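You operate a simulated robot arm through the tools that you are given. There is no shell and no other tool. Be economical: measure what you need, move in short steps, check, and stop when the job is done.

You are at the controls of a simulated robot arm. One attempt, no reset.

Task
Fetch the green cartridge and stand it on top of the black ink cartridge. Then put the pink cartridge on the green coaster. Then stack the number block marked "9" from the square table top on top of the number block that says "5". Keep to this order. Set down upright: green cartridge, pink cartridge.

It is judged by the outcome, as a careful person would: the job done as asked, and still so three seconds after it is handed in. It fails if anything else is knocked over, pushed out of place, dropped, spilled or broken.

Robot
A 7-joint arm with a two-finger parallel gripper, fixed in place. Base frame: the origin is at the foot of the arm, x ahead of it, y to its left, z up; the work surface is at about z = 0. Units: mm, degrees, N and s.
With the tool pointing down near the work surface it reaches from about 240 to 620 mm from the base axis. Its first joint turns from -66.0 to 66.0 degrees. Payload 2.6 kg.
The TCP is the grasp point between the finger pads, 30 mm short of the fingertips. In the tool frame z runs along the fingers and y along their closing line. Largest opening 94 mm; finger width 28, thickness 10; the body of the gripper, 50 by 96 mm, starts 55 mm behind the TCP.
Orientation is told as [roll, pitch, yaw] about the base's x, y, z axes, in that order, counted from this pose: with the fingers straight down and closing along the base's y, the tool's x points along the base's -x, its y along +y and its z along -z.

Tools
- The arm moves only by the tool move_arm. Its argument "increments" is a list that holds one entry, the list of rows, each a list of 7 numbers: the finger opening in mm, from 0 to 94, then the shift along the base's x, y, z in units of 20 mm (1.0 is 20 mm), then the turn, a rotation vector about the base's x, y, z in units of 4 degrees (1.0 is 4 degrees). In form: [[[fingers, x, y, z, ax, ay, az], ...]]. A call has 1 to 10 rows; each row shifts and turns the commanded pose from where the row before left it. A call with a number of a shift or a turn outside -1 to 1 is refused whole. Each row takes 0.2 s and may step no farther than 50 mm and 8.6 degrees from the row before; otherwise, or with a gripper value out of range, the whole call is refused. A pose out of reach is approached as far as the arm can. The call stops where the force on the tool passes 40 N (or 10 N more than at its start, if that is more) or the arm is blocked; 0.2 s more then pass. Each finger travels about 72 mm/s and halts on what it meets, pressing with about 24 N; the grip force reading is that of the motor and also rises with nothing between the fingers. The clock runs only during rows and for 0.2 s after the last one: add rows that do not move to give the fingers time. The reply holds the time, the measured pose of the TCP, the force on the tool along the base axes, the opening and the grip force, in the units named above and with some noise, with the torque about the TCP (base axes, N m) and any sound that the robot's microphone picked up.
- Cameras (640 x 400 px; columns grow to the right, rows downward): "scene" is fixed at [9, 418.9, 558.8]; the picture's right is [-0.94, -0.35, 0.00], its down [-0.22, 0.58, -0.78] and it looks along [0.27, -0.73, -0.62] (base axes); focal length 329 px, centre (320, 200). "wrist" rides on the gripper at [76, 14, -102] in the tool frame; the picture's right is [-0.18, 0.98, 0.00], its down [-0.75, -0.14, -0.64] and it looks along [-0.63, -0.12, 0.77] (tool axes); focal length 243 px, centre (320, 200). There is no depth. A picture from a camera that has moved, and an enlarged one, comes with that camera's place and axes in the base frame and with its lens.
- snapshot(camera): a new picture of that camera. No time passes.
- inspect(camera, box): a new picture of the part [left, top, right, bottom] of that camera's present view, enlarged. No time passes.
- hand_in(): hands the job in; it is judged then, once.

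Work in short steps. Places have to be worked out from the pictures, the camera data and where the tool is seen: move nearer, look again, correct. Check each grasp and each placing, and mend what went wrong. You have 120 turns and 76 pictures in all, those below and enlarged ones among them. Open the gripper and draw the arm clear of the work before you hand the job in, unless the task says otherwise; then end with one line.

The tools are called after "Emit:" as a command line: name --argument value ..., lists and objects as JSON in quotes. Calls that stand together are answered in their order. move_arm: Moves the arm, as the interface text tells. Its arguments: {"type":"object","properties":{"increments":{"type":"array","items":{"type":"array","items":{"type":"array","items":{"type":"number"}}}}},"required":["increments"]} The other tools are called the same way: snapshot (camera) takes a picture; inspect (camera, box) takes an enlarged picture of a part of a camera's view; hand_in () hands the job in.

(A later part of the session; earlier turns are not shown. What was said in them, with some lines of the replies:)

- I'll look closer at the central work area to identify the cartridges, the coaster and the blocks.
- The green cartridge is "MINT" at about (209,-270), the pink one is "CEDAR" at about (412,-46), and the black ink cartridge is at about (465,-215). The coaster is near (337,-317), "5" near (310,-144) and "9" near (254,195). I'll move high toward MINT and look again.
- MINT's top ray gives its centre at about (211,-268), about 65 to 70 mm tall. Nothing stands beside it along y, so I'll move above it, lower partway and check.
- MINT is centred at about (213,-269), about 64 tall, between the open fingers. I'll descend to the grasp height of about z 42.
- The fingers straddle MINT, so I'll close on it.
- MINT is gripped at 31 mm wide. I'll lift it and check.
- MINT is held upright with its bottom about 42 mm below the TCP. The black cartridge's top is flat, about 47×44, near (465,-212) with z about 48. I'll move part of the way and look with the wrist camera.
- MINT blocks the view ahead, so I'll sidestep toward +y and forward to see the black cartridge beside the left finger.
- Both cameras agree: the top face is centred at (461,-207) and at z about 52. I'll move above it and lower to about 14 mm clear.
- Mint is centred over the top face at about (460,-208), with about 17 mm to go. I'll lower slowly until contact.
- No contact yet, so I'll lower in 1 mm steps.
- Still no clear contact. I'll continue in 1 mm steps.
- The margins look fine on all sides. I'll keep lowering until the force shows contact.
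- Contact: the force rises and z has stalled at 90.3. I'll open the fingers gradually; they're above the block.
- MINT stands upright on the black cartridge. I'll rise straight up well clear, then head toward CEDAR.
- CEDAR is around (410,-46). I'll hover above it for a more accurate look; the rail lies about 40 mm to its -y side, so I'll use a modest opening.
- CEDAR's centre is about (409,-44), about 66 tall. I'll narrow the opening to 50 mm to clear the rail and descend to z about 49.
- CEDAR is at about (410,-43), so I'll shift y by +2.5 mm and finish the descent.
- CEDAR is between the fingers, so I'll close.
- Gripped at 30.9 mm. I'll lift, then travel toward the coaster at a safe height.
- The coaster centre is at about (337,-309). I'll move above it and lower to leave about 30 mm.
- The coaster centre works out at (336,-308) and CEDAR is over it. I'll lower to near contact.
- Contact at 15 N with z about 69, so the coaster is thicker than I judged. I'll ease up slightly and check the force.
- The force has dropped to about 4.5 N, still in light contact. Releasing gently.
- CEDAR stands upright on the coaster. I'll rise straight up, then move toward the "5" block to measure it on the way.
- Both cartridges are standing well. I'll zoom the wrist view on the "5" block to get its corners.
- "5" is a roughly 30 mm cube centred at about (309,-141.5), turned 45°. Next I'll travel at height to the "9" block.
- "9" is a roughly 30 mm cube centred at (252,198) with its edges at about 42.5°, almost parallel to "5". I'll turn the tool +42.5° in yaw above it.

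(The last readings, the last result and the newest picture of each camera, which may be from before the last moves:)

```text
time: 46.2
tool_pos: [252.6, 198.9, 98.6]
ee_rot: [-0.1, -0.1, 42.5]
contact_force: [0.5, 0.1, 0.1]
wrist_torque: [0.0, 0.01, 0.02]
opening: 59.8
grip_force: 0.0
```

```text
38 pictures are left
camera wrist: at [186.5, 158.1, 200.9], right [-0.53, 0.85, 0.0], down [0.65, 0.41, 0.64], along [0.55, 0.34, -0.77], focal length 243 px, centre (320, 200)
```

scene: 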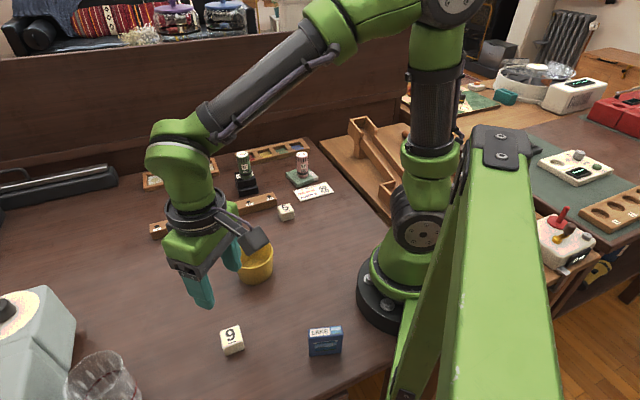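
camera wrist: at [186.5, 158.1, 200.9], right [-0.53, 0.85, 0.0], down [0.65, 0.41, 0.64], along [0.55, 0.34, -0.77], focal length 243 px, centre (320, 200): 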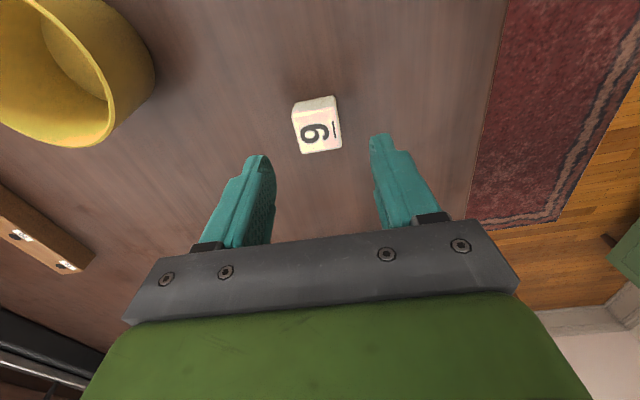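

"9" is centred between the fingers and its faces are parallel to the pads. I'll descend to z about 37.

Emit:
move_arm --increments '[[[60, 0, -0.06, -1, 0, 0, 0], [60, 0, 0, -1, 0, 0, 0], [60, 0, 0, -0.7, 0, 0, 0], [60, 0, 0, -0.36, 0, 0, 0], [60, 0, 0, 0, 0, 0, 0]]]'

Emit:
snapshot --camera "wrist"

```text
time: 47.4
tool_pos: [251.7, 197.1, 38.6]
ee_rot: [-0.1, 0.0, 42.5]
contact_force: [-0.5, 0.2, 0.4]
wrist_torque: [0.0, 0.01, 0.0]
opening: 60.0
grip_force: 0.1
```

```text
37 pictures are left
camera wrist: at [185.1, 156.3, 142.2], right [-0.53, 0.85, 0.0], down [0.65, 0.41, 0.64], along [0.55, 0.34, -0.77], focal length 243 px, centre (320, 200)
```

wrist: 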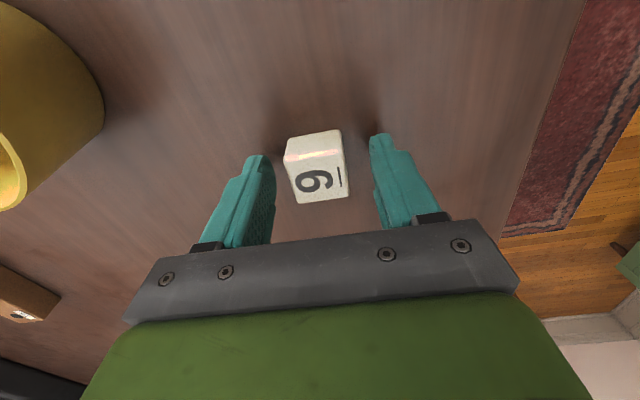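

The block is between the pads. Closing.

Emit:
move_arm --increments '[[[48, 0, 0, -0.05, 0, 0, 0], [38, 0, 0, 0, 0, 0, 0], [28, 0, 0, 0, 0, 0, 0], [15, 0, 0, 0, 0, 0, 0], [15, 0, 0, 0, 0, 0, 0], [15, 0, 0, 0, 0, 0, 0]]]'

```text
time: 48.8
tool_pos: [251.8, 196.9, 36.7]
ee_rot: [0.0, 0.0, 42.5]
contact_force: [1.3, -0.3, -0.3]
wrist_torque: [0.04, 0.0, 0.0]
opening: 32.7
grip_force: 24.5
```

Gripped at 32.7 mm, so the cube is about 32 mm. I'll lift and carry it over toward "5".

Emit:
move_arm --increments '[[[15, 0, 0, 0.5, 0, 0, 0], [15, 0, 0, 1, 0, 0, 0], [15, 0, 0, 1, 0, 0, 0], [15, 0, 0, 1, 0, 0, 0], [15, 0, 0, 1, 0, 0, 0], [15, 0, 0, 1, 0, 0, 0], [15, 0, -0.5, 0.5, 0, 0, 0], [15, 0.1, -1, 0, 0, 0, 0], [15, 0.15, -1, 0, 0, 0, 0], [15, 0.15, -1, 0, 0, 0, 0]]]'

Emit:
snapshot --camera "wrist"

```text
time: 51.0
tool_pos: [258.7, 128.2, 158.8]
ee_rot: [0.0, 0.0, 42.5]
contact_force: [-0.4, 0.5, -0.9]
wrist_torque: [0.0, 0.02, 0.0]
opening: 32.7
grip_force: 24.3
```

```text
36 pictures are left
camera wrist: at [192.5, 86.3, 261.6], right [-0.53, 0.85, 0.0], down [0.65, 0.41, 0.64], along [0.55, 0.34, -0.77], focal length 243 px, centre (320, 200)
```

wrist: 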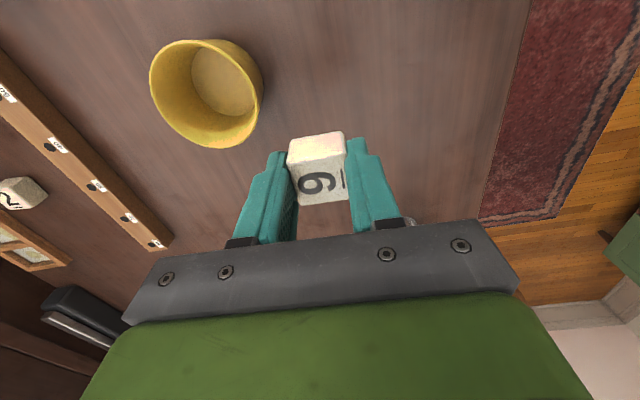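

"9" is held squarely. I'll continue toward "5".

Emit:
move_arm --increments '[[[15, 0.2, -1, 0, 0, 0, 0], [15, 0.2, -1, 0, 0, 0, 0], [15, 0.2, -1, 0, 0, 0, 0], [15, 0.2, -1, 0, 0, 0, 0], [15, 0.2, -1, 0, 0, 0, 0], [15, 0.2, -1, 0, 0, 0, 0], [15, 0.2, -1, 0, 0, 0, 0], [15, 0.2, -1, 0, 0, 0, 0], [15, 0.2, -1, 0, 0, 0, 0], [15, 0.2, -1, 0, 0, 0, 0]]]'

Emit:
move_arm --increments '[[[15, 0.2, -1, 0, 0, 0, 0], [15, 0.2, -0.4, 0, 0, 0, 0], [15, 0, 0, 0, 0, 0, 0.25], [15, 0, 0, 0, 0, 0, 0.25]]]'

Emit:
snapshot --camera "wrist"

```text
time: 53.2
tool_pos: [299.9, -75.1, 157.9]
ee_rot: [-0.1, -0.1, 42.5]
contact_force: [0.1, -0.5, -0.6]
wrist_torque: [0.0, 0.02, 0.01]
opening: 32.3
grip_force: 24.1
```

```text
time: 54.2
tool_pos: [308.4, -101.1, 155.8]
ee_rot: [0.0, 0.1, 44.5]
contact_force: [0.4, -0.2, -0.3]
wrist_torque: [0.01, 0.02, 0.02]
opening: 33.0
grip_force: 23.8
```

```text
35 pictures are left
camera wrist: at [243.3, -144.5, 259.6], right [-0.56, 0.83, 0.0], down [0.64, 0.43, 0.64], along [0.53, 0.36, -0.77], focal length 243 px, centre (320, 200)
```

wrist: 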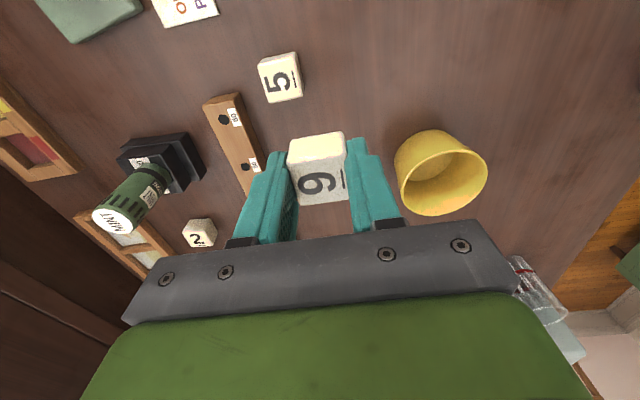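

Emit:
inspect --camera "wrist" --box '[248, 40, 368, 130]'

Emit:
inspect --camera "wrist" --box '[264, 120, 376, 210]'

```text
4.44 times, centred on (308, 85) of wrist
camera zoom: at [243.3, -144.5, 259.6], right [-0.56, 0.83, 0.0], down [0.64, 0.43, 0.64], along [0.53, 0.36, -0.77], focal length 1078 px, centre (373, 711)
```

zoom: 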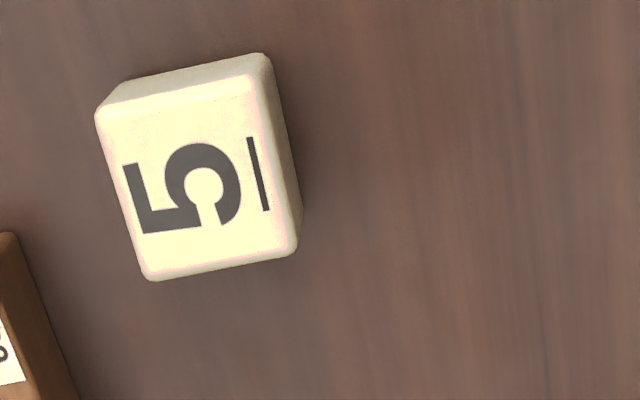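

```text
4.44 times, centred on (320, 165) of wrist
camera zoom: at [243.3, -144.5, 259.6], right [-0.56, 0.83, 0.0], down [0.64, 0.43, 0.64], along [0.53, 0.36, -0.77], focal length 1078 px, centre (320, 356)
```

zoom: 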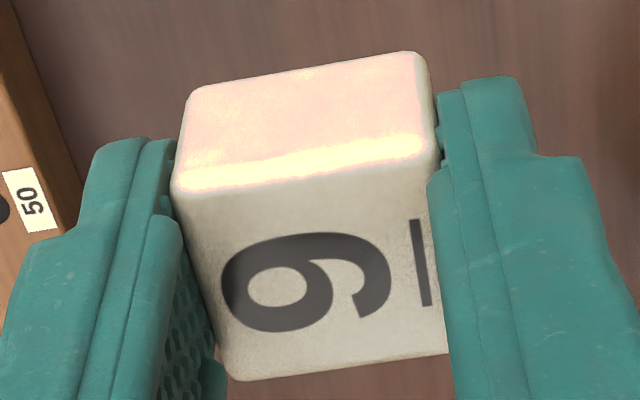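

"5" is centred at (307.5,-141.5) and the held "9" is centred on the TCP. I'll move -41 mm in y and lower to z about 88.

Emit:
move_arm --increments '[[[15, 0, -1, 0, 0, 0, 0], [15, 0, -1, 0, 0, 0, 0], [15, 0, -0.06, -0.5, 0, 0, 0], [15, 0, 0, -1, 0, 0, 0], [15, 0, 0, -1, 0, 0, 0], [15, 0, 0, -0.9, 0, 0, 0], [15, 0, 0, 0, 0, 0, 0]]]'

Emit:
inspect --camera "wrist" --box '[264, 80, 376, 210]'

Emit:
inspect --camera "scene" --box '[250, 160, 330, 230]'

```text
time: 55.8
tool_pos: [310.2, -141.6, 88.3]
ee_rot: [0.1, 0.0, 44.6]
contact_force: [0.6, -0.3, 0.8]
wrist_torque: [-0.01, 0.01, 0.01]
opening: 32.7
grip_force: 23.7
```

```text
3.08 times, centred on (320, 145) of wrist
camera zoom: at [244.1, -185.4, 192.6], right [-0.56, 0.83, 0.0], down [0.64, 0.43, 0.64], along [0.53, 0.36, -0.77], focal length 746 px, centre (320, 369)
```

zoom: 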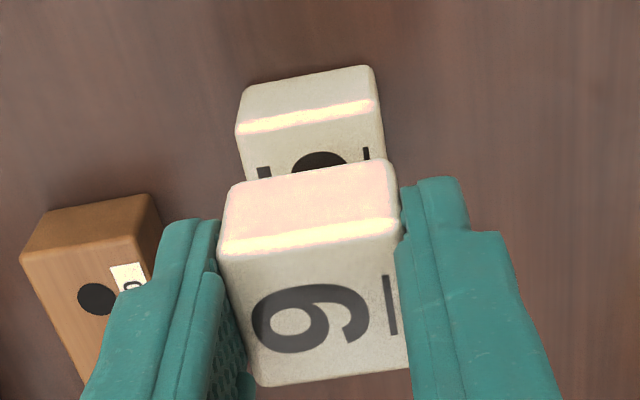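

```text
5.71 times, centred on (290, 195) of scene
camera zoom: at [9.0, 418.9, 558.8], right [-0.94, -0.35, 0.0], down [-0.22, 0.58, -0.78], along [0.27, -0.73, -0.62], focal length 1882 px, centre (491, 229)
```

zoom: 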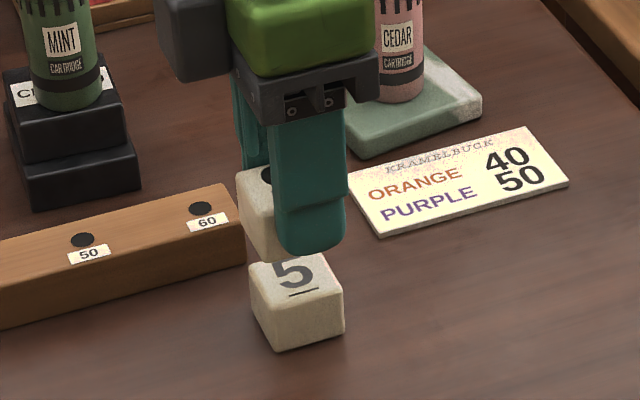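

The front top edges of "9" and "5" agree within about 1 mm. I'll lower to about 2 mm above the expected contact.

Emit:
move_arm --increments '[[[15, 0, -0.03, -0.4, 0, 0, 0], [15, 0, 0, -0.3, 0, 0, 0], [15, 0, 0, -0.1, 0, 0, 0], [15, 0, 0, 0, 0, 0, 0]]]'

Emit:
move_arm --increments '[[[15, 0, 0, -0.05, 0, 0, 0], [15, 0, 0, 0, 0, 0, 0]]]'

Emit:
inspect --camera "scene" --box '[250, 160, 330, 230]'

```text
time: 56.8
tool_pos: [307.2, -143.6, 72.2]
ee_rot: [0.0, 0.0, 44.5]
contact_force: [1.2, -0.9, -0.8]
wrist_torque: [0.03, 0.0, -0.01]
opening: 32.9
grip_force: 23.8
```

```text
time: 57.4
tool_pos: [307.5, -141.8, 70.6]
ee_rot: [-0.1, 0.0, 44.5]
contact_force: [1.2, -0.5, -1.1]
wrist_torque: [0.02, -0.06, 0.03]
opening: 33.0
grip_force: 24.2
```

```text
5.71 times, centred on (290, 195) of scene
camera zoom: at [9.0, 418.9, 558.8], right [-0.94, -0.35, 0.0], down [-0.22, 0.58, -0.78], along [0.27, -0.73, -0.62], focal length 1882 px, centre (491, 229)
```

zoom: 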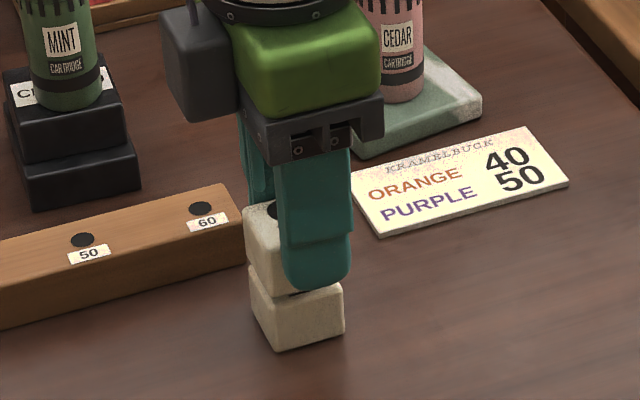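

Nearly touching and well aligned. I'll lower in 1 mm steps until contact.

Emit:
move_arm --increments '[[[15, 0, 0, -0.05, 0, 0, 0], [15, 0, 0, 0, 0, 0, 0]]]'

Emit:
move_arm --increments '[[[15, 0, 0, -0.03, 0, 0, 0], [15, 0, 0, 0, 0, 0, 0]]]'

```text
time: 58.0
tool_pos: [307.7, -142.5, 70.5]
ee_rot: [0.1, 0.1, 44.5]
contact_force: [-0.5, -0.9, -0.3]
wrist_torque: [0.02, -0.02, 0.01]
opening: 32.8
grip_force: 24.3
```

```text
time: 58.6
tool_pos: [307.3, -143.9, 69.8]
ee_rot: [-0.1, 0.0, 44.5]
contact_force: [-0.5, -0.2, -0.6]
wrist_torque: [0.0, -0.01, -0.02]
opening: 32.9
grip_force: 23.9
```

Emit:
move_arm --increments '[[[15, 0, 0, -0.04, 0, 0, 0], [15, 0, 0, 0, 0, 0, 0]]]'

Emit:
move_arm --increments '[[[15, 0, 0, -0.03, 0, 0, 0], [15, 0, 0, 0, 0, 0, 0]]]'

```text
time: 59.2
tool_pos: [307.3, -143.3, 69.2]
ee_rot: [0.1, 0.0, 44.5]
contact_force: [0.6, 0.4, -0.6]
wrist_torque: [-0.01, 0.03, -0.01]
opening: 32.6
grip_force: 23.7
```

```text
time: 59.8
tool_pos: [306.3, -144.2, 67.6]
ee_rot: [0.0, -0.1, 44.5]
contact_force: [-0.5, 0.4, 0.0]
wrist_torque: [0.01, 0.01, -0.03]
opening: 32.9
grip_force: 24.7
```

No contact yet; continuing in sub-millimetre steps.

Emit:
move_arm --increments '[[[15, 0, 0, -0.04, 0, 0, 0], [15, 0, 0, 0, 0, 0, 0]]]'

Emit:
inspect --camera "wrist" --box '[264, 80, 376, 210]'

```text
time: 60.4
tool_pos: [308.1, -144.0, 68.5]
ee_rot: [0.0, 0.0, 44.5]
contact_force: [-0.7, -0.4, 0.1]
wrist_torque: [0.02, 0.0, -0.01]
opening: 32.6
grip_force: 23.9
```

```text
3.08 times, centred on (320, 145) of wrist
camera zoom: at [242.9, -187.3, 171.1], right [-0.56, 0.83, 0.0], down [0.64, 0.43, 0.64], along [0.53, 0.36, -0.77], focal length 746 px, centre (320, 369)
```

zoom: 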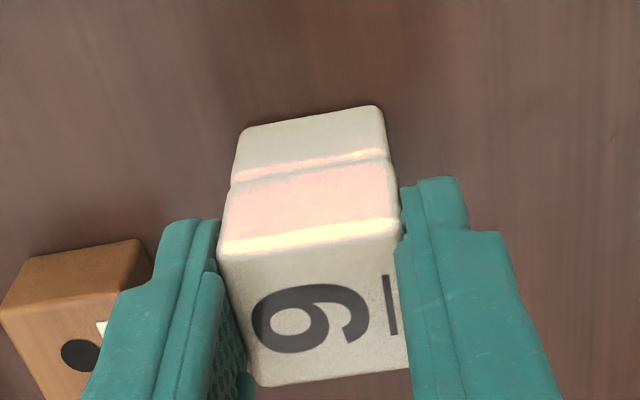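

Alignment is very good. I'll lower a bit further to find contact.

Emit:
move_arm --increments '[[[15, 0, 0, -0.04, 0, 0, 0], [15, 0, 0, 0, 0, 0, 0]]]'

Emit:
move_arm --increments '[[[15, 0, 0, -0.04, 0, 0, 0], [15, 0, 0, 0, 0, 0, 0]]]'

```text
time: 61.0
tool_pos: [307.7, -144.1, 65.8]
ee_rot: [0.1, 0.0, 44.6]
contact_force: [0.5, 0.0, 0.5]
wrist_torque: [-0.04, -0.02, 0.02]
opening: 33.0
grip_force: 23.8
```

```text
time: 61.6
tool_pos: [309.1, -144.6, 66.6]
ee_rot: [0.0, 0.0, 44.5]
contact_force: [0.1, -0.6, 0.0]
wrist_torque: [-0.01, 0.05, 0.03]
opening: 32.8
grip_force: 23.6
```

Emit:
move_arm --increments '[[[15, 0, 0, -0.04, 0, 0, 0], [15, 0, 0, 0, 0, 0, 0]]]'

Emit:
inspect --camera "scene" --box '[270, 185, 310, 225]'

```text
time: 62.2
tool_pos: [307.2, -144.2, 65.5]
ee_rot: [-0.1, 0.0, 44.4]
contact_force: [0.1, -0.3, 2.6]
wrist_torque: [0.03, -0.02, -0.03]
opening: 32.8
grip_force: 24.2
```

```text
10.00 times, centred on (290, 205) of scene
camera zoom: at [9.0, 418.9, 558.8], right [-0.94, -0.35, 0.0], down [-0.22, 0.58, -0.78], along [0.27, -0.73, -0.62], focal length 3293 px, centre (620, 150)
```

zoom: 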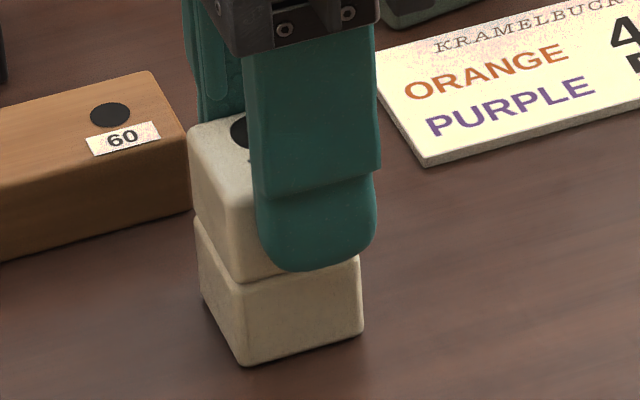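

A 2.6 N reaction indicates contact, and the corners coincide. I'll release gently.

Emit:
move_arm --increments '[[[15, 0, 0, -0.02, 0, 0, 0], [36, 0, 0, 0, 0, 0, 0], [42, 0, 0, 0, 0, 0, 0], [52, 0, 0, 0, 0, 0, 0], [60, 0, 0, 0, 0, 0, 0], [60, 0, 0, 0, 0, 0, 0]]]'

Emit:
inspect --camera "wrist" --box '[264, 80, 376, 210]'

```text
time: 63.6
tool_pos: [308.1, -142.8, 65.8]
ee_rot: [0.0, 0.1, 44.5]
contact_force: [-0.7, -0.2, -0.2]
wrist_torque: [0.04, -0.01, 0.03]
opening: 59.9
grip_force: 0.0
```

```text
3.08 times, centred on (320, 145) of wrist
camera zoom: at [242.8, -186.2, 168.1], right [-0.56, 0.83, 0.0], down [0.64, 0.43, 0.64], along [0.53, 0.36, -0.77], focal length 746 px, centre (320, 369)
```

zoom: 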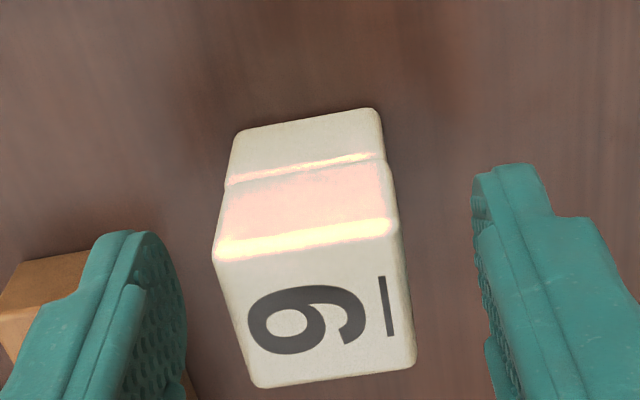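

The blocks are stacked cleanly. I'll retreat straight up and draw the arm clear.

Emit:
move_arm --increments '[[[60, 0, 0, 0.5, 0, 0, 0], [60, 0, 0, 1, 0, 0, 0], [60, 0, 0, 1, 0, 0, 0], [60, 0, 0, 1, 0, 0, 0], [60, 0, 0, 1, 0, 0, 0], [60, 0, 0, 1, 0, 0, 0], [60, 0, 1, 1, 0, 0, 0], [60, 0, 1, 0.5, 0, 0, 0], [60, 0, 1, 0, 0, 0, 0], [60, 0, 1, 0, 0, 0, 0]]]'

Emit:
move_arm --increments '[[[60, 0, 1, 0, 0, 0, 0], [60, 0, 1, 0, 0, 0, 0], [60, 0, 1, 0, 0, 0, 0], [60, 0, 1, 0, 0, 0, 0], [60, 0, 1, 0, 0, 0, 0], [60, 0, 0, 0, 0, 0, 0]]]'

Emit:
snapshot --camera "scene"

Emit:
inspect --camera "scene" --box '[200, 130, 360, 230]'

```text
time: 65.8
tool_pos: [307.1, -63.3, 208.0]
ee_rot: [0.1, 0.0, 44.6]
contact_force: [0.8, 0.4, -0.8]
wrist_torque: [-0.02, 0.01, 0.0]
opening: 60.1
grip_force: 0.0
```

```text
time: 67.2
tool_pos: [306.0, 37.1, 206.3]
ee_rot: [0.0, 0.0, 44.5]
contact_force: [0.4, 0.1, -0.1]
wrist_torque: [-0.02, 0.0, -0.01]
opening: 60.0
grip_force: 0.1
```

```text
26 pictures are left
```

scene: 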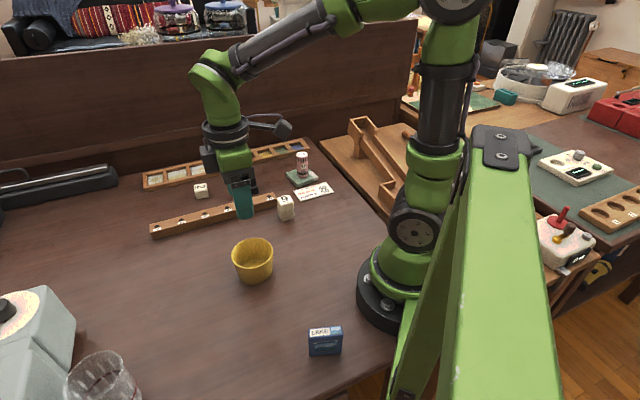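

```text
4.00 times, centred on (280, 180) of scene
camera zoom: at [9.0, 418.9, 558.8], right [-0.94, -0.35, 0.0], down [-0.22, 0.58, -0.78], along [0.27, -0.73, -0.62], focal length 1317 px, centre (480, 280)
```

zoom: 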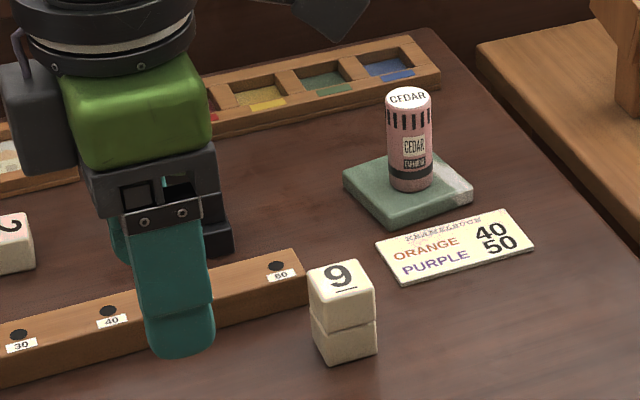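

The "9" on "5" and CEDAR are good; the arm only hides MINT. I'll move the arm further aside and verify.

Emit:
move_arm --increments '[[[60, 0, 1, 0, 0, 0, 0], [60, 0, 1, 0, 0, 0, 0], [60, 0, 1, 0, 0, 0, 0], [60, 0, 1, 0, 0, 0, 0], [60, 0, 1, 0, 0, 0, 0], [60, 0, 0, 0, 0, 0, 0]]]'

Emit:
inspect --camera "scene" --box '[200, 130, 360, 230]'

```text
time: 68.6
tool_pos: [306.0, 135.9, 202.6]
ee_rot: [0.0, 0.0, 44.5]
contact_force: [0.8, -0.6, -0.1]
wrist_torque: [-0.02, 0.02, -0.01]
opening: 60.2
grip_force: 0.0
```

```text
4.00 times, centred on (280, 180) of scene
camera zoom: at [9.0, 418.9, 558.8], right [-0.94, -0.35, 0.0], down [-0.22, 0.58, -0.78], along [0.27, -0.73, -0.62], focal length 1317 px, centre (480, 280)
```

zoom: 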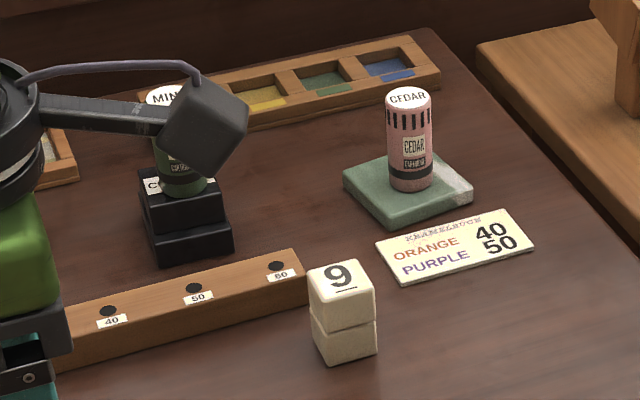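

All three placements stand as asked, the gripper is open and the arm is clear, so I'm handing the job in.

Emit:
hand_in

```text
The job is handed in.
```

The job is handed in: the green cartridge stands upright on the black ink cartridge, the pink cartridge stands upright on the green coaster, and block "9" is stacked on block "5", done in that order with nothing else seen disturbed.
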